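You operate a simulated robot arm through the tools that you are given. There is no shell and no other tool. Be economical: measure what you need, move in short steps, check, and stop when the job is done.

You are at the controls of a simulated two-armed robot. One attempt, no reset.

TASK
Open the lower drawer of the chest, take the roll of masking tape from the inside of the lower drawer of the chest and put it on the top of the mortar bench and shut the drawer again. Fetch the carton labelled "60" from the top of the right workbench and set it on the shelf of the right workbench. Put one of the wooden blocks from the top of the right workbench on top of the black half brick there. Take the paper bag labelled "lime" from the lower shelf of the bag rack and leave it on the top of the mortar bench. Put the small white tub that says "fine putty" from the top of the bag rack on top of the red thin paver. Fetch the green filter and stand it on the lower board of the sample shelf. Open the left steel cabinet door. Any order will do. Set down upright: brick, green filter.

Only the result counts: the job must be done as asked and must still hold three seconds after the hand-in. Knocking over, shifting, dropping, spilling or breaking anything else fails it.

THE ROBOT
Two 7-joint arms with fingered hands on one trunk, on a base that drives. Base frame: it is fixed to the floor where the robot stands at the start and does not move with it; the origin is under the middle of the robot, x ahead of it, y to its left, z up. Units: mm, rad, N and s.
The left shoulder is at the start at [126, 152, 940], the right one opposite. With the tool pointing down near the work surface each hand reaches from about 100 to 760 mm from the robot's upright axis, wherever it stands, measured 20 degrees to its own side. Places, roughly: black narrow brick, red narrow brick, yellow narro [1500, -500, 1000]; green filter (4x4x9 cm) [-6800, -4000, 900]; half brick (10x10x6 cm) [1900, -900, 900]; left steel cabinet door [-9700, 0, 500]; lower board of the sample shelf (184x22 cm) [-5260, -6600, 1220]; lower drawer of the chest [800, 100, 400]; paper bag [4500, -6000, 500]; red thin paver (20x10x4 cm) [2900, -2200, 900]; roll of masking tape (8x8x3 cm) [900, 0, 300]; shelf of the right workbench [1600, -800, 300]; small white tub [4500, -6000, 1750]; top of the mortar bench [1500, -4400, 800]; wooden block [2000, -1000, 750]. Payload 3.8 kg a hand.
The TCP of each hand is the grasp point between the finger pads, 30 mm short of the fingertips. In the tool frame z runs along the fingers and y along their closing line. Largest opening 104 mm; the body of the gripper starts 35 mm behind the TCP. The gripper is a hand of 5 fingers: y runs from the thumb to the fingers, the wrist lies at [-15, -104, -178] in the tool frame, and closing takes about 1.5 s.
Orientation is told as [roll, pitch, yaw] about the base's x, y, z axes, in that order, counted from this pose: with the fingers straight down and the wrist toward the robot, the tool's x, y and z point along [0, 1, 0], [1, 0, 0] and [0, 0, -1] of the base frame.

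THE INTERFACE
- The arms move only by the tool jog_arm. It takes "left_deltas", "right_deltas" or both (then of equal length, played together; a hand with none holds still); each is a list of rows, each an object (a shift or turn left out is 0, a gripper value left out holds the last) with "dr": the turn, a rotation vector about the tool's x, y, z in units of 4 degrees (1.0 is 4 degrees), a list of three; "offset": the shift along the tool's x, y, z in units of 50 mm (1.0 is 50 mm), a list of three; "grip": the closure in counts, from 0 (fully open) to 255 (shut). In form: [{"dr": [rx, ry, rz], "offset": [x, y, z], "grip": grip}, ...]. A call has 1 to 12 rows; each row shifts and turns the commanded pose from where the row before left it, along the tool's axes as they then stand. A call with a number of a shift or a turn outside -1 to 1 is refused whole. Rows are played at 5 a second. More than 50 mm and 0.15 rad between two rows, or a gripper value outside its range, and nothing of the call is played. A pose out of reach is approached as far as the arm can. The call stops where the force on the tool passes 40 N (or 10 N more than at its start, if that is more) or the arm is blocked; 0.2 s more then pass. Each finger travels about 72 mm/s and halts on what it meets, pressing with about 24 N; the grip force reading is that of the motor and also rises with nothing between the fingers. The clock runs only during rows and for 0.2 s after the last one: add rows that do not move to give the fingers time. It gives the time, the measured TCP pose, the force on the tool (base axes), the opening and the grip force at its end, in the units of the frame above (readings bear some noise), with the torque about the TCP (base axes, N m) and any sound that the robot's microphone picked up.
- Cameras (640 x 400 px; columns grow to the right, rows downward): "scene" is now at [261.8, -14.8, 1049.9]; the picture's right is [-0.11, -0.99, 0.05], its down [-0.87, 0.08, -0.48] and it looks along [0.47, -0.10, -0.88] (base axes); focal length 265 px, centre (320, 200). "left" rides on the left gripper at [-80, -78, -141] in its tool frame; the picture's right is [-0.78, -0.30, 0.56], its down [0.53, -0.78, 0.33] and it looks along [0.33, 0.56, 0.76] (tool axes); focal length 247 px, centre (320, 200). "right" rides on the right gripper at [80, -78, -141] in its tool frame; the picture's right is [-0.78, 0.30, -0.56], its down [-0.53, -0.78, 0.33] and it looks along [-0.33, 0.56, 0.76] (tool axes); focal length 247 px, centre (320, 200). There is no depth. A picture from a camera that has moved, and an enlarged one, comes with that camera's place and axes in the base frame and with its lens. The place of the scene camera against the robot may be out by one fixed shift of up to 12 mm in any direction.
- camera(camera): a new picture of that camera. It takes no simulated time.
- slide_trunk(by): slides the trunk up (or, below 0, down) by that many mm; the arms and the scene camera ride with it, the base frame stays. It gives what a move gives, with no picture.
- roll_base(legs): drives the robot by 1 to 6 legs, each [ahead, left, turn to the left] in mm, mm and rad, along the robot's own axes; the way and the turn of a leg run together, so that a leg with both is an arc; at most 1500 mm and 3.142 rad a leg. The arms and the cameras ride along, it lands a little off, and it stops where it bumps. It gives what a move gives.
- hand_shape(shape, hand): the hand has 5 fingers and takes this shape, open, in about a second: jaw (thumb against the fingers, like two jaws); tri (thumb and two fingers); tip (a fingertip pinch); poke (one finger out to press); point (the index stretched); flat (the hand flat); cup (the hand cupped); fist (a fist). The gripper value then closes the fingers along that shape, each until it touches; the sizes above hold for jaw. It gives what a move gives, with no picture.
- turn_head(pan, tilt): turns the head with the scene camera to pan (to the left, within 1.396 rad either way) and tilt (down, from -0.506 to 1.204), counted from straight ahead of the robot. It gives what a move gives.
- zoom(camera, box): a new picture of the part [left, top, right, bottom] of that camera's present view, enlarged. It takes no simulated time.
- finish_job(): hands the job in; it is judged then, once.

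Go step by step. Nothing tells you exact positions but the pictures and the camera data: compare them with the known pose of the tool, close in by small moves and look again before you grip or let go. The budget is 217 turns and 220 pictures, counting those below and the enlarged ones. Unless the task says otherwise, let go and move clear before handing in, and close with one line.

The tools are called after "Request:" as a command line: name --argument value ..., lists and objects as JSON in quotes. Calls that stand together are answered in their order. jog_arm: Moves the arms, as the interface text tells. Its arguments: {"type":"object","properties":{"left_deltas":{"type":"array"},"right_deltas":{"type":"array"}},"required":[]} The other tools are called the same way: slide_trunk (by) slides the trunk up or down; hand_shape (shape, hand) gives the hand a shape; roll_base (legs) drives the base; turn_head (pan, tilt) turns the head that bears the scene camera; camera (camera) takes a picture; zoom (camera, box) takes an enlarged picture of a part of a camera's view; finish_job () hands the job in.

At the start:

```text
clock: 0.0
left_ee_pos: [409.5, 133.5, 582.7]
left_tcp_rot: [0.0, -0.001, -0.002]
left_ft_force: [0.5, 0.3, 0.7]
left_torque: [-0.02, -0.01, 0.02]
left_width: 104.0
left_grasp_force: 0.0
left_shape: jaw
right_ee_pos: [492.3, -334.2, 567.4]
right_tcp_rot: [0.0, 0.001, -0.001]
right_ft_force: [0.3, -0.7, -0.6]
right_torque: [0.03, 0.02, 0.03]
right_width: 103.7
right_grasp_force: 0.1
right_shape: jaw
trunk travel left (down, up): [-53.0, 404.0]
robot x, y, heading: [-1.1, -1.3, 0.003]
head pan, tilt: [-0.126, 0.649]
```

scene: 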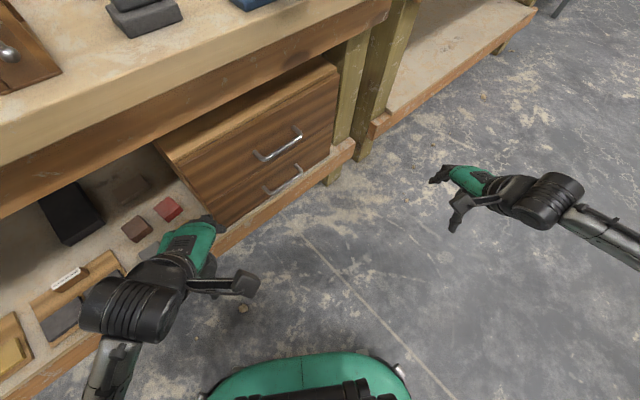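
right: 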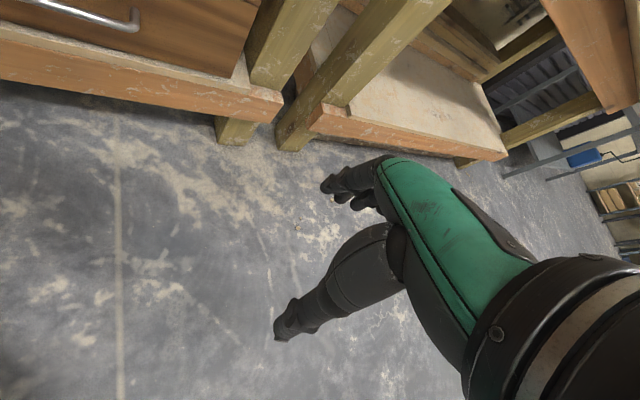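
left: 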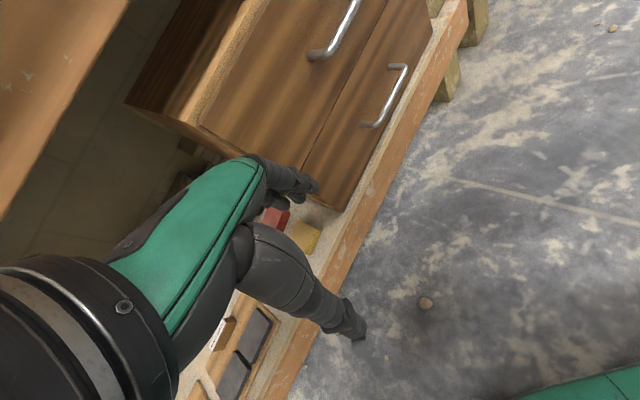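

The chest with two drawers sits on the shelf of the bench ahead of me. I'll look around with the head first.

Request:
turn_head --pan 0 --tilt 0.2

Request:
camera --camera "scene"

Request:
turn_head --pan -0.7 --tilt 0.1

Request:
camera --camera "scene"

```text
clock: 0.9
left_ee_pos: [408.7, 133.5, 581.9]
left_tcp_rot: [0.0, 0.0, -0.001]
left_ft_force: [-0.1, -0.3, -0.5]
left_torque: [-0.02, 0.01, 0.04]
left_width: 103.7
left_grasp_force: 0.1
left_shape: jaw
right_ee_pos: [493.5, -335.1, 567.4]
right_tcp_rot: [0.0, 0.0, -0.002]
right_ft_force: [-0.2, 0.5, -0.6]
right_torque: [-0.01, 0.01, 0.02]
right_width: 103.8
right_grasp_force: 0.0
right_shape: jaw
trunk travel left (down, up): [-53.0, 404.0]
robot x, y, heading: [0.5, 3.2, -0.007]
head pan, tilt: [0.0, 0.201]
```

```text
216 pictures are left
camera scene: at [285.1, -3.9, 1084.3], right [0.0, -1.0, 0.0], down [-0.58, 0.0, -0.81], along [0.81, 0.0, -0.58], focal length 265 px, centre (320, 200)
```

scene: 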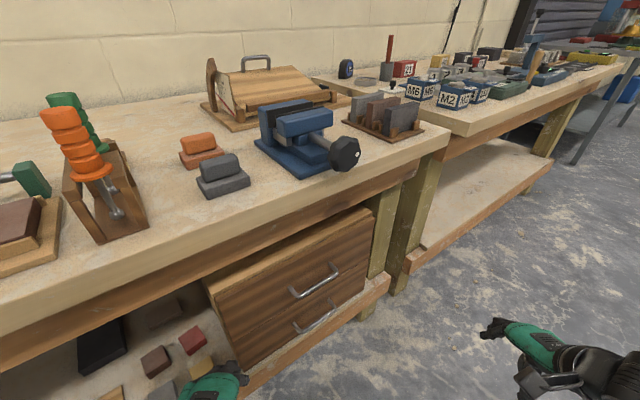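

```text
clock: 2.0
left_ee_pos: [410.8, 133.9, 582.5]
left_tcp_rot: [0.002, 0.001, 0.0]
left_ft_force: [0.0, 0.1, -0.8]
left_torque: [0.01, -0.02, 0.02]
left_width: 103.5
left_grasp_force: 0.1
left_shape: jaw
right_ee_pos: [492.1, -335.2, 567.9]
right_tcp_rot: [0.001, 0.001, 0.002]
right_ft_force: [0.4, -0.2, 0.0]
right_torque: [-0.04, -0.01, 0.03]
right_width: 103.4
right_grasp_force: 0.0
right_shape: jaw
trunk travel left (down, up): [-53.0, 404.0]
robot x, y, heading: [-0.7, 0.1, -0.001]
head pan, tilt: [-0.7, 0.099]
```

```text
215 pictures are left
camera scene: at [268.2, -63.1, 1102.3], right [-0.59, -0.77, 0.26], down [-0.48, 0.06, -0.88], along [0.65, -0.64, -0.4], focal length 265 px, centre (320, 200)
```

scene: 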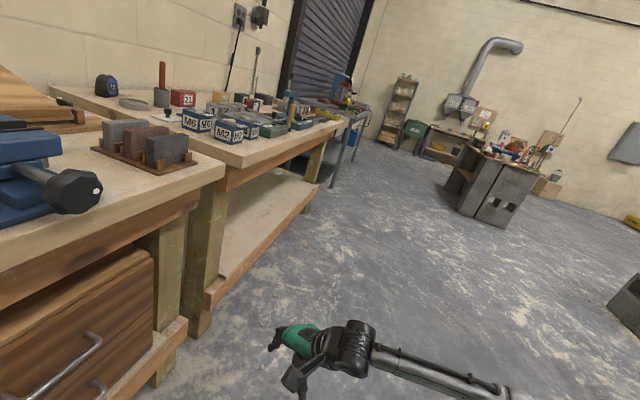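

The bench front runs obliquely (about 45° to me). I'll back off a little and turn to face the chest squarely.

Request:
roll_base --legs '[[-250, 0, 0], [0, 0, 0.75]]'

Request:
turn_head --pan 0 --tilt 0.4

Request:
camera --camera "scene"

Request:
camera --camera "right"

```text
clock: 5.8
left_ee_pos: [-40.5, 378.1, 582.8]
left_tcp_rot: [-0.001, 0.001, 0.751]
left_ft_force: [0.4, -0.5, -0.2]
left_torque: [0.02, -0.02, 0.0]
left_width: 103.6
left_grasp_force: 0.1
left_shape: jaw
right_ee_pos: [340.7, 90.9, 568.2]
right_tcp_rot: [-0.001, 0.0, 0.751]
right_ft_force: [0.3, 0.7, 0.0]
right_torque: [0.0, -0.01, -0.01]
right_width: 103.8
right_grasp_force: 0.0
right_shape: jaw
trunk travel left (down, up): [-53.0, 404.0]
robot x, y, heading: [-245.9, -3.8, 0.755]
head pan, tilt: [-0.7, 0.099]
```

```text
clock: 6.8
left_ee_pos: [-39.8, 378.3, 582.2]
left_tcp_rot: [0.0, 0.0, 0.75]
left_ft_force: [-0.4, 0.0, 0.0]
left_torque: [-0.01, 0.01, 0.0]
left_width: 103.7
left_grasp_force: 0.1
left_shape: jaw
right_ee_pos: [340.6, 90.4, 567.2]
right_tcp_rot: [0.001, 0.001, 0.75]
right_ft_force: [1.2, 0.0, -0.5]
right_torque: [0.01, 0.01, 0.0]
right_width: 103.6
right_grasp_force: 0.1
right_shape: jaw
trunk travel left (down, up): [-53.0, 404.0]
robot x, y, heading: [-249.4, 3.7, 0.748]
head pan, tilt: [0.0, 0.4]
```

```text
214 pictures are left
camera scene: at [-44.5, 181.3, 1067.7], right [0.68, -0.73, 0.0], down [-0.54, -0.5, -0.68], along [0.5, 0.46, -0.73], focal length 265 px, centre (320, 200)
```

scene: 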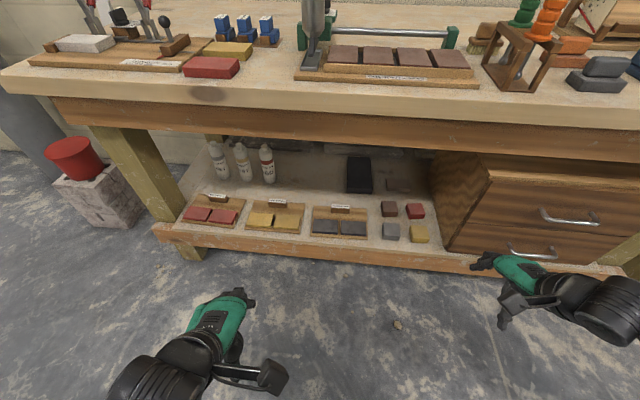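

```text
213 pictures are left
camera right: at [228.2, 97.7, 709.4], right [0.75, -0.37, 0.56], down [-0.2, -0.92, -0.33], along [0.63, 0.13, -0.76], focal length 247 px, centre (320, 200)
```

right: 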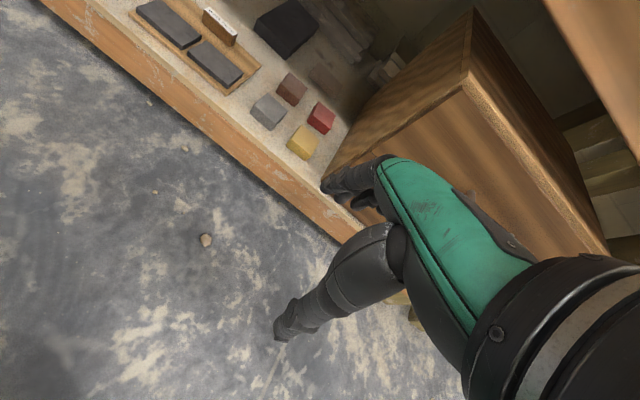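

The bench normal is at a heading of about 0.65; I'll turn back slightly and slide right so the chest is in front of me.

Request:
roll_base --legs '[[0, 0, -0.097], [0, -430, 0]]'

Request:
turn_head --pan -0.25 --tilt 0.5

Request:
camera --camera "scene"

Request:
camera --camera "left"

```text
clock: 10.0
left_ee_pos: [260.3, 6.6, 581.5]
left_tcp_rot: [0.0, 0.0, 0.651]
left_ft_force: [0.8, -0.4, 0.2]
left_torque: [0.02, 0.02, 0.0]
left_width: 103.6
left_grasp_force: 0.1
left_shape: jaw
right_ee_pos: [610.1, -315.3, 567.5]
right_tcp_rot: [0.0, 0.0, 0.65]
right_ft_force: [0.0, -0.2, 0.0]
right_torque: [0.0, -0.01, 0.01]
right_width: 104.0
right_grasp_force: 0.1
right_shape: jaw
trunk travel left (down, up): [-53.0, 404.0]
robot x, y, heading: [13.0, -343.3, 0.647]
head pan, tilt: [0.0, 0.4]
```

```text
clock: 10.8
left_ee_pos: [260.4, 8.9, 582.7]
left_tcp_rot: [0.0, 0.001, 0.65]
left_ft_force: [0.6, -0.7, 0.4]
left_torque: [0.01, 0.04, -0.01]
left_width: 103.4
left_grasp_force: 0.0
left_shape: jaw
right_ee_pos: [609.2, -315.0, 566.9]
right_tcp_rot: [-0.001, -0.001, 0.65]
right_ft_force: [0.2, -0.9, -0.9]
right_torque: [0.03, -0.01, 0.01]
right_width: 103.5
right_grasp_force: 0.1
right_shape: jaw
trunk travel left (down, up): [-53.0, 404.0]
robot x, y, heading: [14.9, -342.6, 0.651]
head pan, tilt: [-0.25, 0.499]
```

```text
212 pictures are left
camera scene: at [243.8, -208.1, 1061.2], right [0.41, -0.91, 0.1], down [-0.7, -0.38, -0.61], along [0.59, 0.18, -0.79], focal length 265 px, centre (320, 200)
```

scene: 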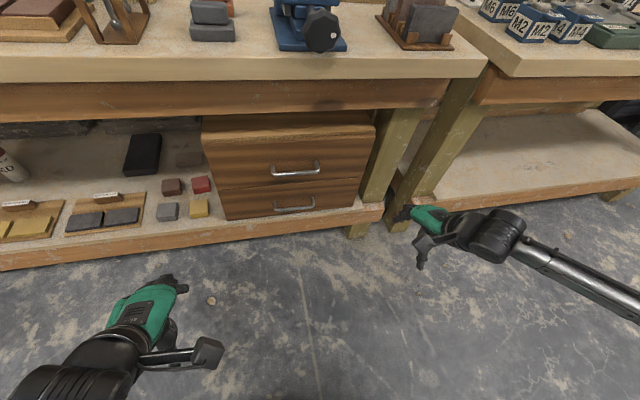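

```text
211 pictures are left
camera left: at [245.9, -101.8, 723.6], right [0.23, -0.8, -0.56], down [-0.94, -0.04, -0.33], along [0.24, 0.6, -0.76], focal length 247 px, centre (320, 200)
```

left: 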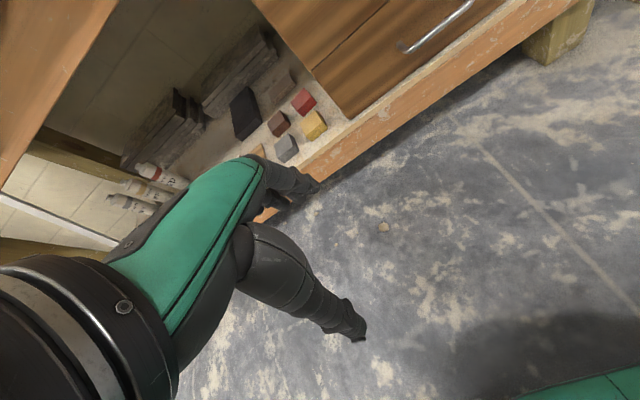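

Chest is ahead-right; lower handle near (700, 5, 365). I'll bring the right hand lower and tilt it forward for a pinch on the bar.

Request:
jog_arm --right_deltas '[{"offset": [0.657, 0.433, 0.49]}, {"offset": [0.657, 0.433, 0.49]}, {"offset": [0.657, 0.433, 0.49]}, {"offset": [0.657, 0.433, 0.49]}, {"offset": [0.657, 0.433, 0.49]}, {"offset": [0.657, 0.433, 0.49]}, {"dr": [-1, 0, 0]}, {"dr": [-1, 0, 0]}, {"dr": [-1, 0, 0]}, {"dr": [-1, 0, 0]}, {"dr": [-1, 0, 0]}, {"dr": [-1, 0, 0]}]'

Request:
jog_arm --right_deltas '[{"dr": [-1, 0, 0]}, {"dr": [-1, 0, 0]}, {"dr": [-1, 0, 0]}, {"dr": [-1, 0, 0]}, {"dr": [-1, 0, 0]}, {"dr": [-1, 0, 0]}, {"dr": [-1, 0, 0]}, {"dr": [-1, 0, 0]}, {"dr": [-1, 0, 0]}]'

Request:
camera --camera "right"

Request:
zoom --camera "scene" --box '[200, 110, 440, 260]'

```text
clock: 13.4
left_ee_pos: [259.3, 8.2, 582.3]
left_tcp_rot: [0.0, 0.001, 0.65]
left_ft_force: [0.0, -0.1, -0.1]
left_torque: [0.01, 0.03, 0.02]
left_width: 103.7
left_grasp_force: 0.0
left_shape: jaw
right_ee_pos: [593.7, -79.5, 421.5]
right_tcp_rot: [-0.002, -0.42, 0.65]
right_ft_force: [0.4, -0.6, 0.9]
right_torque: [0.01, 0.03, -0.01]
right_width: 103.7
right_grasp_force: 0.1
right_shape: jaw
trunk travel left (down, up): [-53.0, 404.0]
robot x, y, heading: [16.5, -346.4, 0.644]
head pan, tilt: [-0.25, 0.499]
```

```text
clock: 14.1
left_ee_pos: [260.3, 7.9, 582.8]
left_tcp_rot: [-0.001, 0.0, 0.649]
left_ft_force: [-0.2, 0.0, 0.6]
left_torque: [0.0, -0.01, -0.03]
left_width: 103.6
left_grasp_force: 0.0
left_shape: jaw
right_ee_pos: [652.9, -163.8, 410.6]
right_tcp_rot: [-0.251, -0.569, 0.806]
right_ft_force: [0.8, -0.2, -0.5]
right_torque: [0.0, 0.0, 0.03]
right_width: 103.5
right_grasp_force: 0.0
right_shape: jaw
trunk travel left (down, up): [-53.0, 404.0]
robot x, y, heading: [17.6, -345.4, 0.652]
head pan, tilt: [-0.25, 0.499]
stopped in row 3 (right hand): the arm was blocked; the commanded pose is now the measured one
```

```text
210 pictures are left
camera right: at [481.5, -177.4, 467.8], right [0.34, -0.53, 0.78], down [0.05, -0.81, -0.58], along [0.94, 0.24, -0.25], focal length 247 px, centre (320, 200)
```

right: 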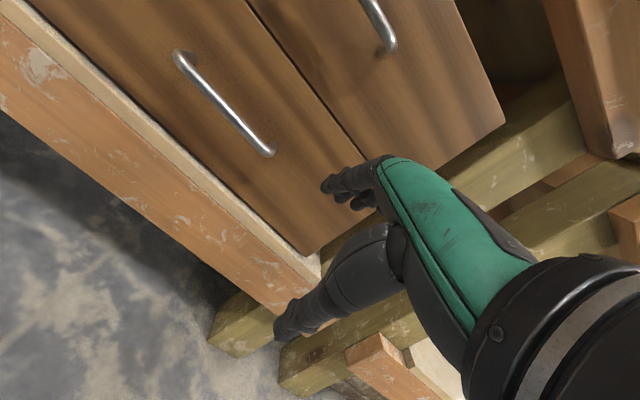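

```text
2.67 times, centred on (320, 185) of scene
camera zoom: at [244.0, -208.2, 1061.0], right [0.41, -0.91, 0.1], down [-0.7, -0.38, -0.61], along [0.59, 0.18, -0.79], focal length 706 px, centre (320, 240)
```

zoom: 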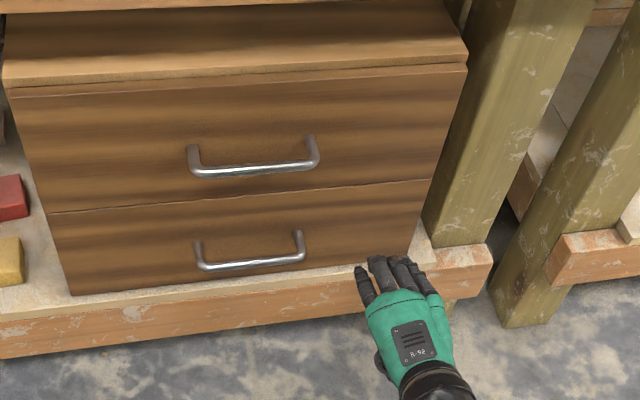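

The arm blocked at a joint limit when tilted. I'll back off the base, lower the trunk so the forearm is flatter, and straighten the hand.

Request:
roll_base --legs '[[-150, 0, 0]]'

Request:
slide_trunk --by -50

Request:
jog_arm --right_deltas '[{"dr": [0, 0.8, 0.63]}, {"dr": [0, 0.8, 0.63]}, {"dr": [0, 0.8, 0.63]}, {}]'

```text
clock: 15.5
left_ee_pos: [140.6, -81.8, 582.9]
left_tcp_rot: [0.0, -0.001, 0.651]
left_ft_force: [0.2, -0.1, 0.3]
left_torque: [0.01, 0.0, -0.02]
left_width: 103.5
left_grasp_force: 0.0
left_shape: jaw
right_ee_pos: [533.6, -252.6, 411.6]
right_tcp_rot: [-0.252, -0.572, 0.806]
right_ft_force: [0.4, 0.1, 0.5]
right_torque: [-0.02, 0.0, -0.02]
right_width: 104.1
right_grasp_force: 0.1
right_shape: jaw
trunk travel left (down, up): [-53.0, 404.0]
robot x, y, heading: [-105.2, -432.9, 0.647]
head pan, tilt: [-0.25, 0.499]
```

```text
clock: 16.4
left_ee_pos: [135.0, -86.8, 506.3]
left_tcp_rot: [0.0, 0.064, 0.651]
left_ft_force: [-0.1, 0.2, -0.1]
left_torque: [0.02, -0.01, -0.01]
left_width: 104.0
left_grasp_force: 0.1
left_shape: jaw
right_ee_pos: [533.6, -252.9, 361.0]
right_tcp_rot: [-0.25, -0.573, 0.808]
right_ft_force: [-0.3, -0.1, 0.3]
right_torque: [-0.01, 0.01, -0.01]
right_width: 104.0
right_grasp_force: 0.1
right_shape: jaw
trunk travel left (down, up): [-3.0, 454.0]
robot x, y, heading: [-103.0, -435.4, 0.652]
head pan, tilt: [-0.25, 0.499]
```

```text
clock: 17.4
left_ee_pos: [133.5, -86.1, 505.6]
left_tcp_rot: [-0.001, 0.065, 0.652]
left_ft_force: [0.6, 0.2, 0.6]
left_torque: [-0.03, 0.0, -0.01]
left_width: 103.6
left_grasp_force: 0.1
left_shape: jaw
right_ee_pos: [533.1, -252.3, 360.5]
right_tcp_rot: [0.003, -0.586, 0.65]
right_ft_force: [0.1, 0.2, 0.3]
right_torque: [-0.02, 0.02, 0.01]
right_width: 104.0
right_grasp_force: 0.0
right_shape: jaw
trunk travel left (down, up): [-3.0, 454.0]
robot x, y, heading: [-102.5, -432.9, 0.652]
head pan, tilt: [-0.25, 0.499]
```

Hand is straightened now. Next I extend it and test a bit more forward tilt.

Request:
jog_arm --right_deltas '[{"offset": [0.5, 0.735, 0.25]}, {"offset": [0.5, 0.735, 0.25]}, {"offset": [0.5, 0.735, 0.25]}, {"offset": [0.5, 0.735, 0.25]}, {"dr": [-1, 0, 0]}, {"dr": [-1, 0, 0]}, {"dr": [-1, 0, 0]}]'

Request:
camera --camera "right"

Request:
camera --camera "scene"

```text
clock: 19.0
left_ee_pos: [135.1, -86.8, 506.2]
left_tcp_rot: [0.0, 0.063, 0.651]
left_ft_force: [0.0, -0.4, 1.0]
left_torque: [0.01, -0.01, -0.02]
left_width: 103.6
left_grasp_force: 0.0
left_shape: jaw
right_ee_pos: [591.9, -82.0, 401.7]
right_tcp_rot: [0.002, -0.796, 0.649]
right_ft_force: [-0.4, 0.2, 0.8]
right_torque: [0.01, -0.01, -0.03]
right_width: 103.7
right_grasp_force: 0.1
right_shape: jaw
trunk travel left (down, up): [-3.0, 454.0]
robot x, y, heading: [-103.7, -435.9, 0.654]
head pan, tilt: [-0.25, 0.499]
```

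```text
208 pictures are left
camera right: at [419.9, -111.3, 444.9], right [0.32, -0.73, 0.6], down [0.08, -0.61, -0.79], along [0.94, 0.3, -0.14], focal length 247 px, centre (320, 200)
```

right: 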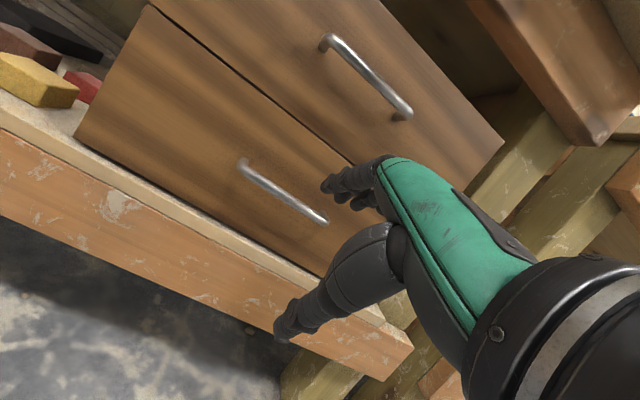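

```text
207 pictures are left
camera scene: at [155.0, -274.9, 978.4], right [0.42, -0.9, 0.13], down [-0.74, -0.42, -0.52], along [0.52, 0.12, -0.84], focal length 265 px, centre (320, 200)
```

scene: 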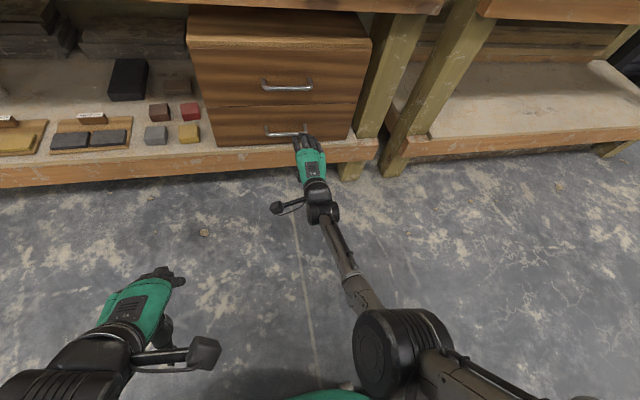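

The tilt works with the robot farther back. Handle bar is about 139 mm ahead, z≈381. Tilt a bit further, narrow the hand and check.

Request:
jog_arm --right_deltas '[{"dr": [-1, 0, 0], "grip": 150}, {"dr": [-1, 0, 0]}, {"dr": [-1, 0, 0]}, {}, {}, {}, {}]'

Request:
camera --camera "right"

```text
clock: 20.6
left_ee_pos: [133.7, -86.8, 504.4]
left_tcp_rot: [0.001, 0.065, 0.649]
left_ft_force: [-1.2, -0.8, -0.8]
left_torque: [-0.01, -0.01, 0.0]
left_width: 103.7
left_grasp_force: 0.0
left_shape: jaw
right_ee_pos: [593.2, -83.6, 401.3]
right_tcp_rot: [0.008, -1.005, 0.648]
right_ft_force: [0.5, 0.1, 0.5]
right_torque: [-0.01, 0.01, 0.01]
right_width: 43.1
right_grasp_force: 0.1
right_shape: jaw
trunk travel left (down, up): [-3.0, 454.0]
robot x, y, heading: [-104.0, -436.8, 0.652]
head pan, tilt: [-0.25, 0.499]
```

```text
206 pictures are left
camera right: at [415.6, -115.8, 412.3], right [0.22, -0.81, 0.55], down [0.21, -0.51, -0.84], along [0.95, 0.3, 0.06], focal length 247 px, centre (320, 200)
```

right: 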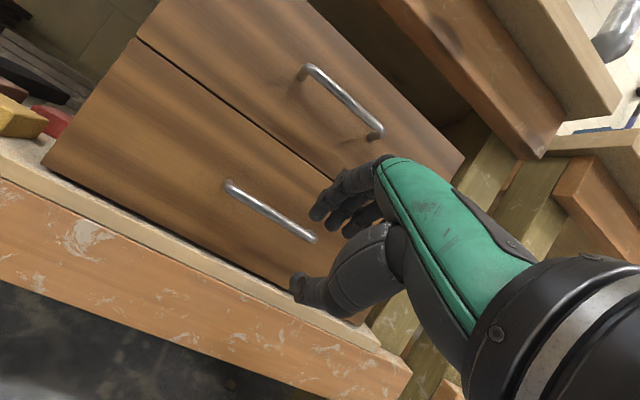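

Hand tilted 58°, opening 43 mm. I'll move to a pre-grasp point 60 mm before the bar.

Request:
jog_arm --right_deltas '[{"offset": [0.18, 0.577, 0.63], "grip": 170}, {"offset": [0.18, 0.577, 0.63]}, {}, {}]'

Request:
camera --camera "right"

Request:
zoom --camera "scene" --box '[200, 80, 400, 205]'

```text
clock: 21.6
left_ee_pos: [133.5, -86.4, 505.8]
left_tcp_rot: [0.0, 0.065, 0.652]
left_ft_force: [-0.7, -0.5, -0.6]
left_torque: [-0.03, 0.0, 0.0]
left_width: 103.8
left_grasp_force: 0.1
left_shape: jaw
right_ee_pos: [615.5, -54.4, 441.9]
right_tcp_rot: [0.005, -1.006, 0.648]
right_ft_force: [0.1, 0.0, 0.8]
right_torque: [0.01, -0.05, 0.02]
right_width: 34.4
right_grasp_force: 0.0
right_shape: jaw
right hand out of reach, approached as far as the arm can: row 1, 2
trunk travel left (down, up): [-3.0, 454.0]
robot x, y, heading: [-106.0, -434.1, 0.651]
head pan, tilt: [-0.25, 0.499]
```

```text
205 pictures are left
camera right: at [438.5, -86.6, 452.9], right [0.22, -0.81, 0.55], down [0.22, -0.51, -0.84], along [0.95, 0.3, 0.06], focal length 247 px, centre (320, 200)
```

right: 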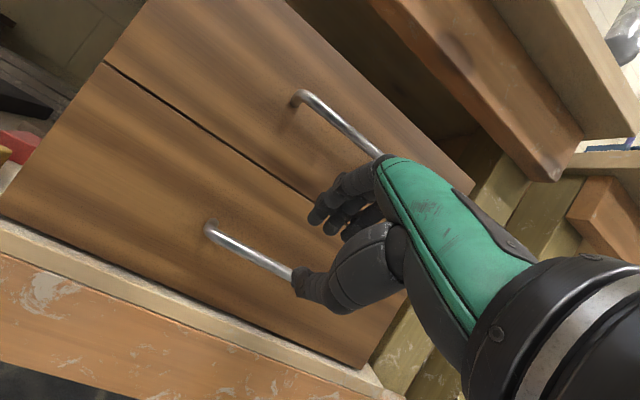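

```text
3.20 times, centred on (300, 142) of scene
camera zoom: at [154.9, -274.9, 978.4], right [0.42, -0.9, 0.13], down [-0.74, -0.42, -0.52], along [0.52, 0.12, -0.84], focal length 847 px, centre (384, 384)
```

zoom: 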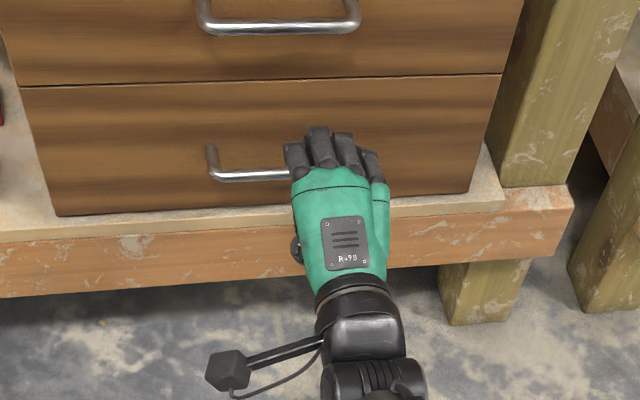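

Arm ran out of reach; I'll drive the base 50 mm forward, then shift the hand left and down.

Request:
roll_base --legs '[[50, 0, 0]]'

Request:
jog_arm --right_deltas '[{"offset": [0.4, -0.22, 0.1]}, {"offset": [0.4, -0.22, 0.1]}, {}]'

Request:
camera --camera "right"

Request:
zoom --camera "scene" --box '[200, 80, 400, 205]'

```text
clock: 22.6
left_ee_pos: [174.6, -55.7, 504.6]
left_tcp_rot: [-0.002, 0.065, 0.653]
left_ft_force: [0.1, 0.8, -1.1]
left_torque: [-0.01, 0.02, 0.0]
left_width: 103.7
left_grasp_force: 0.0
left_shape: jaw
right_ee_pos: [656.0, -23.8, 440.1]
right_tcp_rot: [0.006, -1.005, 0.647]
right_ft_force: [-0.5, 0.3, -0.2]
right_torque: [0.01, -0.03, 0.0]
right_width: 34.6
right_grasp_force: 0.0
right_shape: jaw
trunk travel left (down, up): [-3.0, 454.0]
robot x, y, heading: [-64.3, -405.0, 0.654]
head pan, tilt: [-0.25, 0.499]
```

```text
clock: 23.4
left_ee_pos: [173.7, -56.0, 505.6]
left_tcp_rot: [0.0, 0.066, 0.651]
left_ft_force: [-0.6, 0.3, 0.0]
left_torque: [0.0, 0.0, 0.01]
left_width: 103.7
left_grasp_force: 0.0
left_shape: jaw
right_ee_pos: [620.5, -0.4, 432.3]
right_tcp_rot: [0.004, -1.004, 0.647]
right_ft_force: [0.6, 1.1, -0.1]
right_torque: [0.0, -0.03, 0.02]
right_width: 34.9
right_grasp_force: 0.1
right_shape: jaw
right hand out of reach, approached as far as the arm can: row 1, 2
trunk travel left (down, up): [-3.0, 454.0]
robot x, y, heading: [-63.3, -405.5, 0.652]
head pan, tilt: [-0.25, 0.499]
```

```text
203 pictures are left
camera right: at [443.9, -33.3, 444.0], right [0.22, -0.81, 0.55], down [0.22, -0.51, -0.84], along [0.95, 0.3, 0.06], focal length 247 px, centre (320, 200)
```

right: 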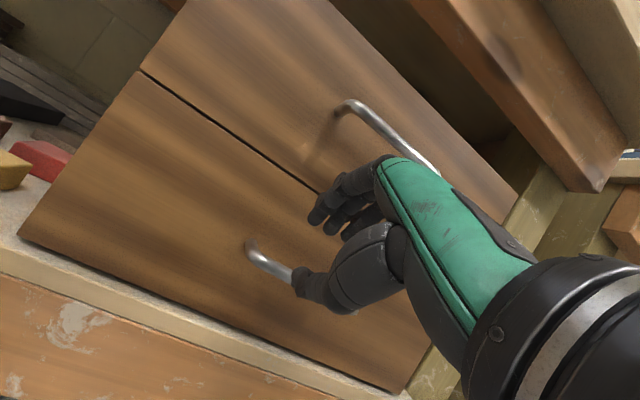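

```text
3.20 times, centred on (300, 142) of scene
camera zoom: at [195.2, -244.3, 978.4], right [0.42, -0.9, 0.13], down [-0.74, -0.42, -0.52], along [0.52, 0.12, -0.84], focal length 847 px, centre (384, 384)
```

zoom: 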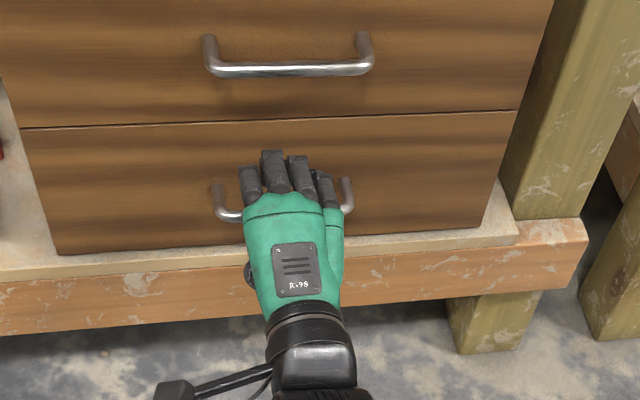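

Lateral alignment is good. I'll pull the hand back and drive closer so the arm has reach in hand.

Request:
jog_arm --right_deltas '[{"offset": [0, -0.37, -0.59]}, {"offset": [0, -0.37, -0.59]}, {}]'

Request:
roll_base --legs '[[60, 0, 0]]'

```text
clock: 24.2
left_ee_pos: [174.6, -56.3, 506.0]
left_tcp_rot: [0.0, 0.066, 0.651]
left_ft_force: [-0.2, -0.3, -0.2]
left_torque: [-0.01, -0.04, -0.03]
left_width: 103.9
left_grasp_force: 0.0
left_shape: jaw
right_ee_pos: [564.9, -43.4, 432.9]
right_tcp_rot: [0.005, -1.003, 0.647]
right_ft_force: [-0.6, -1.0, -0.5]
right_torque: [0.01, 0.01, 0.0]
right_width: 34.9
right_grasp_force: 0.1
right_shape: jaw
trunk travel left (down, up): [-3.0, 454.0]
robot x, y, heading: [-60.1, -405.1, 0.65]
head pan, tilt: [-0.25, 0.499]
```

```text
clock: 25.1
left_ee_pos: [222.1, -19.1, 504.4]
left_tcp_rot: [0.0, 0.067, 0.651]
left_ft_force: [-0.8, 0.0, 0.3]
left_torque: [-0.01, 0.0, 0.01]
left_width: 103.4
left_grasp_force: 0.1
left_shape: jaw
right_ee_pos: [614.2, -6.4, 431.6]
right_tcp_rot: [0.004, -1.002, 0.649]
right_ft_force: [-0.3, 0.2, -0.4]
right_torque: [-0.01, -0.01, 0.04]
right_width: 34.9
right_grasp_force: 0.1
right_shape: jaw
trunk travel left (down, up): [-3.0, 454.0]
robot x, y, heading: [-17.1, -371.2, 0.654]
head pan, tilt: [-0.25, 0.499]
```

Now advance along the finger direction 40 mm and look.

Request:
jog_arm --right_deltas '[{"offset": [0.05, 0, 0.4]}, {"offset": [0.05, 0, 0.4]}, {}]'

Request:
camera --camera "right"

Request:
zoom --camera "scene" --box '[200, 80, 400, 205]'

Request:
camera --camera "left"

```text
clock: 25.9
left_ee_pos: [221.6, -18.0, 504.8]
left_tcp_rot: [-0.001, 0.063, 0.649]
left_ft_force: [0.5, 0.4, 0.0]
left_torque: [0.03, -0.02, 0.02]
left_width: 103.8
left_grasp_force: 0.0
left_shape: jaw
right_ee_pos: [636.1, 17.9, 411.5]
right_tcp_rot: [0.005, -1.003, 0.649]
right_ft_force: [-0.2, 0.1, 1.3]
right_torque: [0.01, -0.01, -0.02]
right_width: 34.6
right_grasp_force: 0.0
right_shape: jaw
trunk travel left (down, up): [-3.0, 454.0]
robot x, y, heading: [-16.1, -371.8, 0.646]
head pan, tilt: [-0.25, 0.499]
```

```text
201 pictures are left
camera right: at [459.2, -15.1, 422.8], right [0.22, -0.81, 0.55], down [0.22, -0.51, -0.83], along [0.95, 0.3, 0.06], focal length 247 px, centre (320, 200)
```

right: 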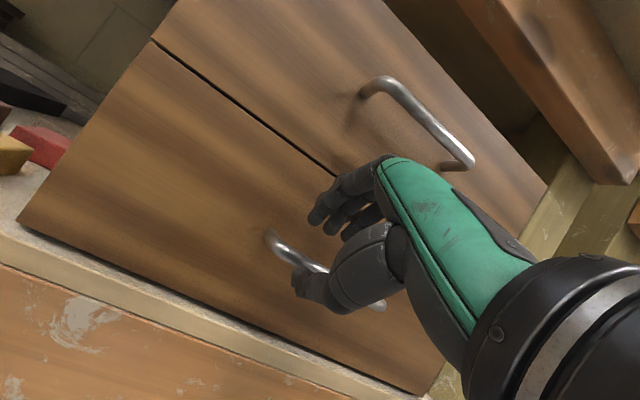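

```text
3.20 times, centred on (300, 142) of scene
camera zoom: at [242.8, -207.8, 978.5], right [0.42, -0.9, 0.13], down [-0.74, -0.42, -0.52], along [0.52, 0.12, -0.84], focal length 847 px, centre (384, 384)
```

zoom: 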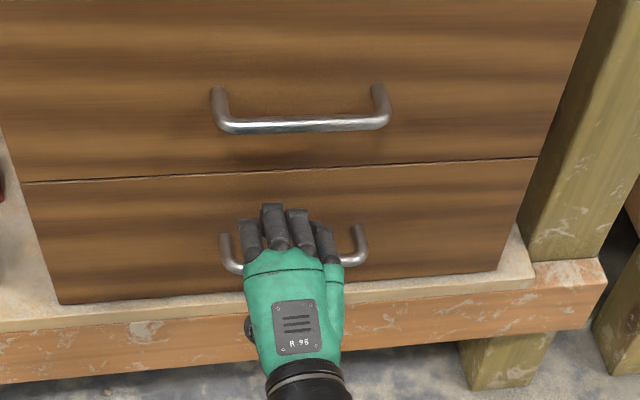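

```text
199 pictures are left
camera left: at [215.5, -123.8, 651.3], right [0.21, -0.82, -0.54], down [-0.96, -0.06, -0.28], along [0.2, 0.57, -0.8], focal length 247 px, centre (320, 200)
```

left: 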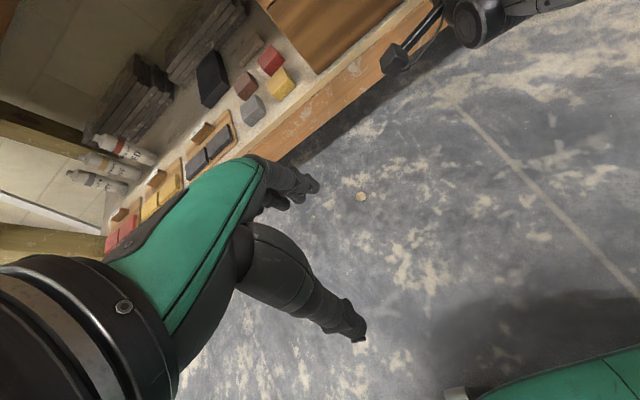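

The bar lies on the finger axis about 50 mm ahead. Advancing 30 mm in small steps.

Request:
jog_arm --right_deltas '[{"offset": [0, 0, 0.2]}, {"offset": [0, 0, 0.2]}, {"offset": [0, 0, 0.2]}, {}]'

Request:
camera --camera "right"

Request:
zoom --camera "scene" --box '[240, 120, 340, 182]'

```text
clock: 26.9
left_ee_pos: [220.8, -18.7, 505.3]
left_tcp_rot: [0.001, 0.065, 0.651]
left_ft_force: [0.2, 0.5, 0.3]
left_torque: [0.02, -0.01, 0.02]
left_width: 103.6
left_grasp_force: 0.0
left_shape: jaw
right_ee_pos: [646.9, 24.0, 409.6]
right_tcp_rot: [0.005, -1.002, 0.647]
right_ft_force: [-2.0, -0.7, -0.2]
right_torque: [-0.03, 0.09, 0.0]
right_width: 35.8
right_grasp_force: 0.0
right_shape: jaw
right hand out of reach, approached as far as the arm can: row 2, 3
trunk travel left (down, up): [-3.0, 454.0]
robot x, y, heading: [-18.6, -368.9, 0.654]
head pan, tilt: [-0.25, 0.499]
```

```text
198 pictures are left
camera right: at [469.8, -8.9, 420.6], right [0.23, -0.81, 0.55], down [0.22, -0.51, -0.84], along [0.95, 0.31, 0.06], focal length 247 px, centre (320, 200)
```

right: 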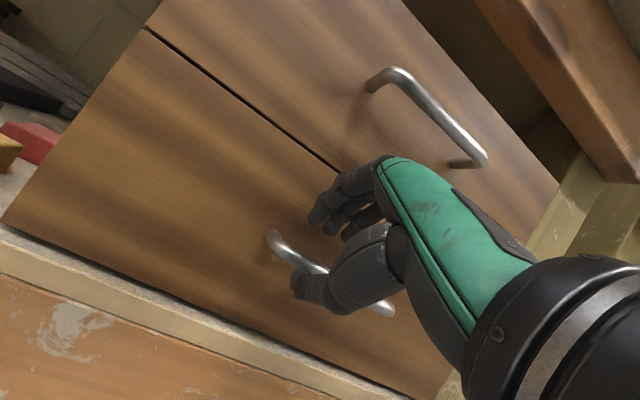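

```text
6.40 times, centred on (290, 151) of scene
camera zoom: at [242.9, -207.7, 978.4], right [0.42, -0.9, 0.13], down [-0.74, -0.42, -0.52], along [0.52, 0.12, -0.84], focal length 1694 px, centre (512, 514)
```

zoom: 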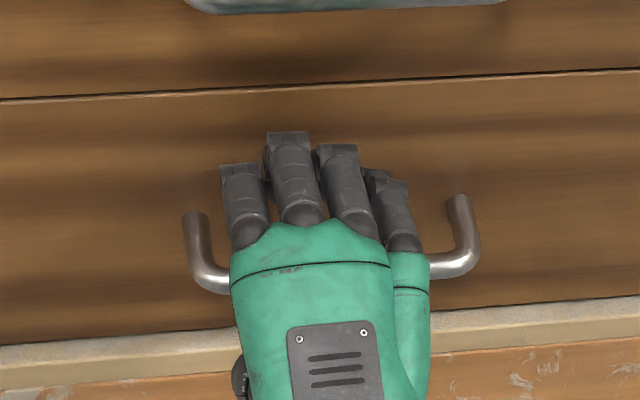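

Reach limit again (arm straight). Retract a little, drive 55 mm nearer, then advance.

Request:
jog_arm --right_deltas '[{"offset": [0, -0.35, -0.5]}, {"offset": [0, -0.29, -0.45]}, {}]'

Request:
roll_base --legs '[[55, 0, 0]]'

```text
clock: 27.7
left_ee_pos: [222.2, -17.9, 506.8]
left_tcp_rot: [0.0, 0.067, 0.653]
left_ft_force: [-0.4, -0.6, -0.8]
left_torque: [0.0, 0.01, 0.02]
left_width: 103.8
left_grasp_force: 0.0
left_shape: jaw
right_ee_pos: [602.8, -11.2, 406.6]
right_tcp_rot: [0.005, -1.006, 0.648]
right_ft_force: [0.7, -0.3, 0.0]
right_torque: [-0.03, 0.01, -0.01]
right_width: 34.8
right_grasp_force: 0.1
right_shape: jaw
trunk travel left (down, up): [-3.0, 454.0]
robot x, y, heading: [-15.3, -366.6, 0.652]
head pan, tilt: [-0.25, 0.499]
```

```text
clock: 28.7
left_ee_pos: [266.9, 15.3, 504.9]
left_tcp_rot: [-0.001, 0.067, 0.652]
left_ft_force: [0.1, 0.3, -0.3]
left_torque: [0.01, 0.04, 0.0]
left_width: 103.3
left_grasp_force: 0.0
left_shape: jaw
right_ee_pos: [648.3, 21.9, 404.9]
right_tcp_rot: [0.008, -1.004, 0.648]
right_ft_force: [0.0, -0.6, 0.1]
right_torque: [0.01, -0.01, 0.0]
right_width: 34.3
right_grasp_force: 0.0
right_shape: jaw
trunk travel left (down, up): [-3.0, 454.0]
robot x, y, heading: [25.4, -333.3, 0.658]
head pan, tilt: [-0.25, 0.499]
```

Request:
jog_arm --right_deltas '[{"offset": [0, 0, 0.2]}, {"offset": [0, 0, 0.2]}, {}]'

Request:
camera --camera "right"

Request:
zoom --camera "scene" --box '[240, 140, 340, 202]'

```text
clock: 29.3
left_ee_pos: [264.6, 12.7, 505.2]
left_tcp_rot: [0.0, 0.063, 0.65]
left_ft_force: [-0.1, -0.5, 0.2]
left_torque: [0.01, -0.01, 0.02]
left_width: 103.7
left_grasp_force: 0.0
left_shape: jaw
right_ee_pos: [657.3, 29.1, 396.5]
right_tcp_rot: [0.007, -1.008, 0.645]
right_ft_force: [-20.3, -17.7, 8.6]
right_torque: [0.43, -0.7, -0.26]
right_width: 33.5
right_grasp_force: 0.0
right_shape: jaw
trunk travel left (down, up): [-3.0, 454.0]
robot x, y, heading: [28.2, -337.9, 0.651]
head pan, tilt: [-0.25, 0.499]
stopped in row 3 (right hand): the force on the tool passed its limit at 47 N (the readings are from after the stop); the commanded pose is now the measured one
```

```text
196 pictures are left
camera right: at [479.1, -3.9, 406.7], right [0.22, -0.81, 0.54], down [0.22, -0.5, -0.84], along [0.95, 0.3, 0.06], focal length 247 px, centre (320, 200)
```

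right: 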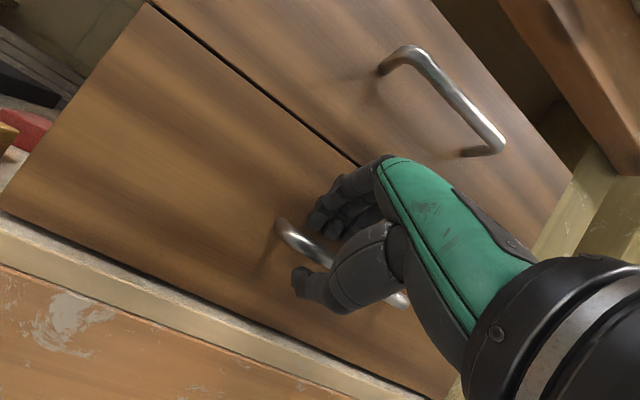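

```text
6.40 times, centred on (290, 171) of scene
camera zoom: at [285.3, -176.1, 979.3], right [0.42, -0.9, 0.12], down [-0.74, -0.42, -0.52], along [0.52, 0.12, -0.84], focal length 1694 px, centre (512, 386)
```

zoom: 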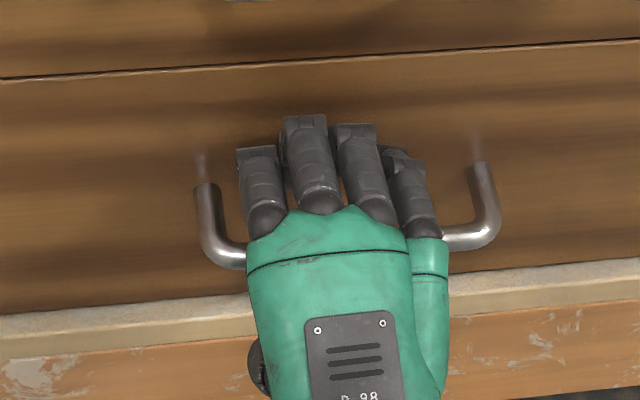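

The fingertips touch the drawer face with the bar between thumb and fingers. Back off 4 mm and close.

Request:
jog_arm --right_deltas '[{"offset": [0, 0, -0.08]}, {"grip": 255}, {}, {}, {}, {}]'

Request:
camera --camera "right"

```text
clock: 30.7
left_ee_pos: [267.6, 13.9, 503.1]
left_tcp_rot: [0.001, 0.07, 0.65]
left_ft_force: [-0.9, -0.1, 0.6]
left_torque: [-0.03, 0.01, 0.01]
left_width: 103.7
left_grasp_force: 0.1
left_shape: jaw
right_ee_pos: [653.6, 27.7, 391.4]
right_tcp_rot: [0.007, -0.992, 0.647]
right_ft_force: [-5.4, -5.9, -25.5]
right_torque: [-0.07, 0.13, 0.01]
right_width: 10.6
right_grasp_force: 23.9
right_shape: jaw
trunk travel left (down, up): [-3.0, 454.0]
robot x, y, heading: [25.6, -335.0, 0.652]
head pan, tilt: [-0.25, 0.499]
```

```text
194 pictures are left
camera right: at [477.2, -5.2, 403.7], right [0.23, -0.8, 0.55], down [0.21, -0.51, -0.83], along [0.95, 0.31, 0.05], focal length 247 px, centre (320, 200)
```

right: 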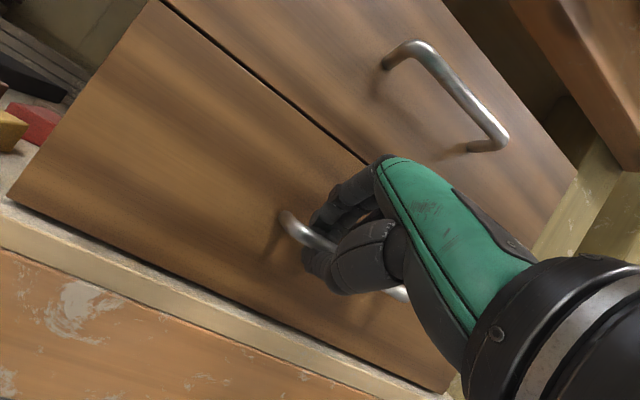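

Gripped. Relieve the vertical strain slightly, then pull by driving backward.

Request:
jog_arm --right_deltas '[{"offset": [0, -0.05, 0.03]}, {}]'

Request:
roll_base --legs '[[-120, 0, 0]]'

Request:
camera --camera "scene"

```text
clock: 31.3
left_ee_pos: [267.5, 14.2, 503.4]
left_tcp_rot: [0.0, 0.068, 0.65]
left_ft_force: [-1.0, 0.4, 0.1]
left_torque: [0.02, 0.0, -0.01]
left_width: 103.9
left_grasp_force: 0.0
left_shape: jaw
right_ee_pos: [652.8, 29.0, 390.9]
right_tcp_rot: [0.008, -0.996, 0.647]
right_ft_force: [-7.5, -6.8, -20.7]
right_torque: [-0.1, 0.13, 0.02]
right_width: 10.6
right_grasp_force: 23.5
right_shape: jaw
trunk travel left (down, up): [-3.0, 454.0]
robot x, y, heading: [29.9, -333.8, 0.646]
head pan, tilt: [-0.25, 0.499]
```

```text
clock: 32.5
left_ee_pos: [171.4, -57.6, 503.7]
left_tcp_rot: [-0.001, 0.068, 0.65]
left_ft_force: [-1.2, -0.2, -0.1]
left_torque: [-0.03, 0.0, 0.02]
left_width: 103.6
left_grasp_force: 0.0
left_shape: jaw
right_ee_pos: [559.9, -43.7, 391.7]
right_tcp_rot: [0.007, -0.998, 0.647]
right_ft_force: [0.6, 3.4, -24.0]
right_torque: [-0.06, 0.06, -0.02]
right_width: 9.8
right_grasp_force: 24.8
right_shape: jaw
trunk travel left (down, up): [-3.0, 454.0]
robot x, y, heading: [-70.8, -415.4, 0.648]
head pan, tilt: [-0.25, 0.499]
```

```text
193 pictures are left
camera scene: at [193.9, -245.6, 977.5], right [0.42, -0.9, 0.13], down [-0.75, -0.42, -0.52], along [0.52, 0.12, -0.85], focal length 265 px, centre (320, 200)
```

scene: 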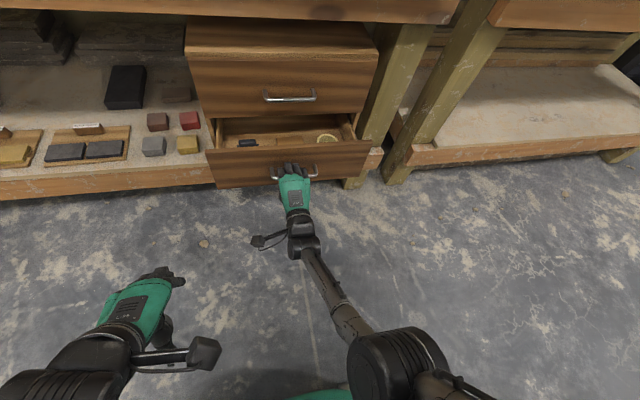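

Drawer opens and the tape roll shows inside at the back right. Pull further.

Request:
roll_base --legs '[[-90, 0, 0]]'

Request:
zoom --camera "scene" --box '[160, 60, 440, 235]'

```text
clock: 33.6
left_ee_pos: [101.1, -111.6, 503.4]
left_tcp_rot: [0.001, 0.069, 0.648]
left_ft_force: [0.1, 0.6, 0.2]
left_torque: [0.0, -0.03, -0.06]
left_width: 103.7
left_grasp_force: 0.0
left_shape: jaw
right_ee_pos: [487.9, -99.1, 388.9]
right_tcp_rot: [0.008, -0.993, 0.647]
right_ft_force: [-2.8, 5.3, -21.7]
right_torque: [-0.06, 0.05, 0.02]
right_width: 9.5
right_grasp_force: 23.6
right_shape: jaw
trunk travel left (down, up): [-3.0, 454.0]
robot x, y, heading: [-139.3, -464.2, 0.647]
head pan, tilt: [-0.25, 0.499]
```

```text
2.29 times, centred on (300, 148) of scene
camera zoom: at [122.3, -300.3, 977.6], right [0.42, -0.9, 0.13], down [-0.75, -0.42, -0.52], along [0.52, 0.12, -0.85], focal length 605 px, centre (366, 320)
```

zoom: 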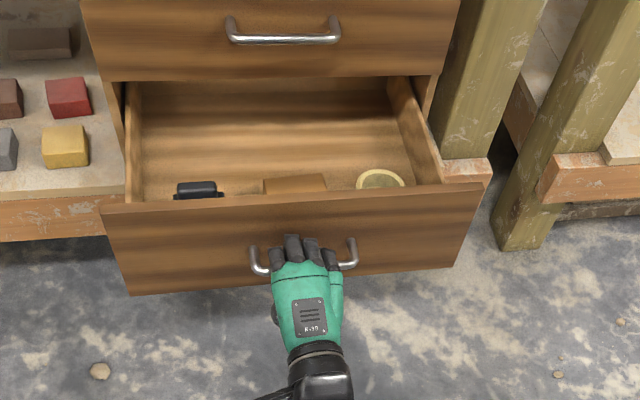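

Drawer open about 200 mm. Release the handle and retract.

Request:
jog_arm --right_deltas '[{"grip": 165}, {}, {}, {}, {"offset": [0, 0, -0.8]}, {"offset": [0, 0, -0.8]}, {"offset": [0, 0.5, -0.5]}, {"offset": [0, 0.7, -0.6]}, {"offset": [0, 0.7, -0.6], "grip": 0}, {"offset": [0, 0.7, -0.6]}, {"offset": [0, 0.7, -0.6]}]'

Request:
turn_head --pan -0.25 --tilt 0.7

Request:
camera --camera "scene"

Request:
camera --camera "right"

```text
clock: 35.1
left_ee_pos: [102.0, -110.9, 512.0]
left_tcp_rot: [0.0, 0.058, 0.648]
left_ft_force: [-0.4, 0.3, 0.2]
left_torque: [-0.02, 0.04, -0.01]
left_width: 103.8
left_grasp_force: 0.0
left_shape: jaw
right_ee_pos: [513.4, -86.2, 563.6]
right_tcp_rot: [-0.021, -1.222, 0.673]
right_ft_force: [-0.3, 0.7, 0.1]
right_torque: [0.02, 0.01, -0.01]
right_width: 36.9
right_grasp_force: 0.1
right_shape: jaw
trunk travel left (down, up): [-3.0, 454.0]
robot x, y, heading: [-141.2, -459.9, 0.65]
head pan, tilt: [-0.25, 0.499]
stopped in row 7 (right hand): the arm was blocked; the commanded pose is now the measured one
```

```text
clock: 35.8
left_ee_pos: [99.5, -112.9, 510.2]
left_tcp_rot: [0.001, 0.06, 0.648]
left_ft_force: [-0.4, -0.2, -0.7]
left_torque: [-0.01, 0.03, 0.0]
left_width: 103.4
left_grasp_force: 0.1
left_shape: jaw
right_ee_pos: [512.4, -84.2, 569.0]
right_tcp_rot: [-0.019, -1.235, 0.673]
right_ft_force: [1.3, -0.6, 0.4]
right_torque: [-0.01, 0.04, -0.01]
right_width: 36.7
right_grasp_force: 0.1
right_shape: jaw
trunk travel left (down, up): [-3.0, 454.0]
robot x, y, heading: [-138.4, -459.9, 0.653]
head pan, tilt: [-0.25, 0.7]
```

```text
191 pictures are left
camera scene: at [107.1, -309.8, 969.9], right [0.42, -0.9, 0.12], down [-0.83, -0.43, -0.35], along [0.37, 0.04, -0.93], focal length 265 px, centre (320, 200)
```

scene: 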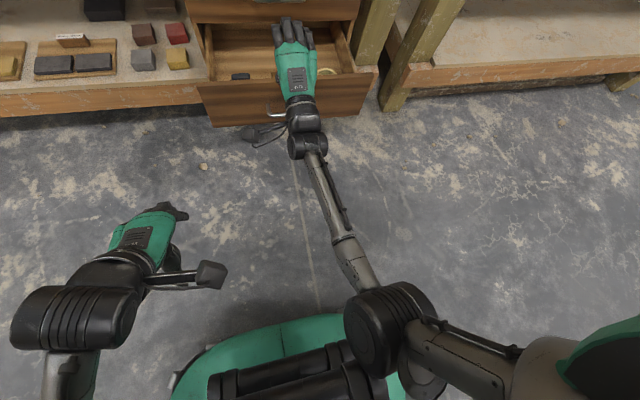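

```text
190 pictures are left
camera right: at [337.5, -117.0, 543.2], right [0.13, -0.87, 0.47], down [0.38, -0.39, -0.84], along [0.92, 0.29, 0.28], focal length 247 px, centre (320, 200)
```

right: 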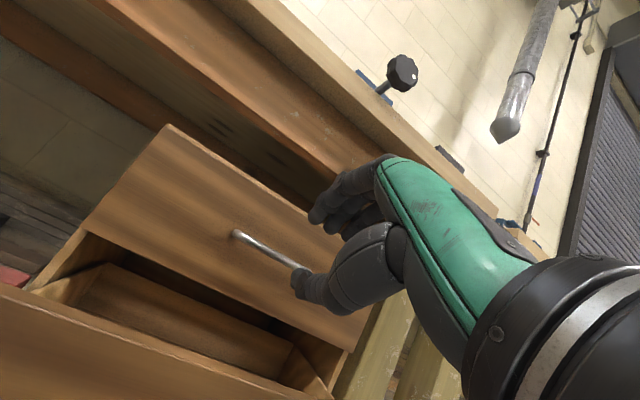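

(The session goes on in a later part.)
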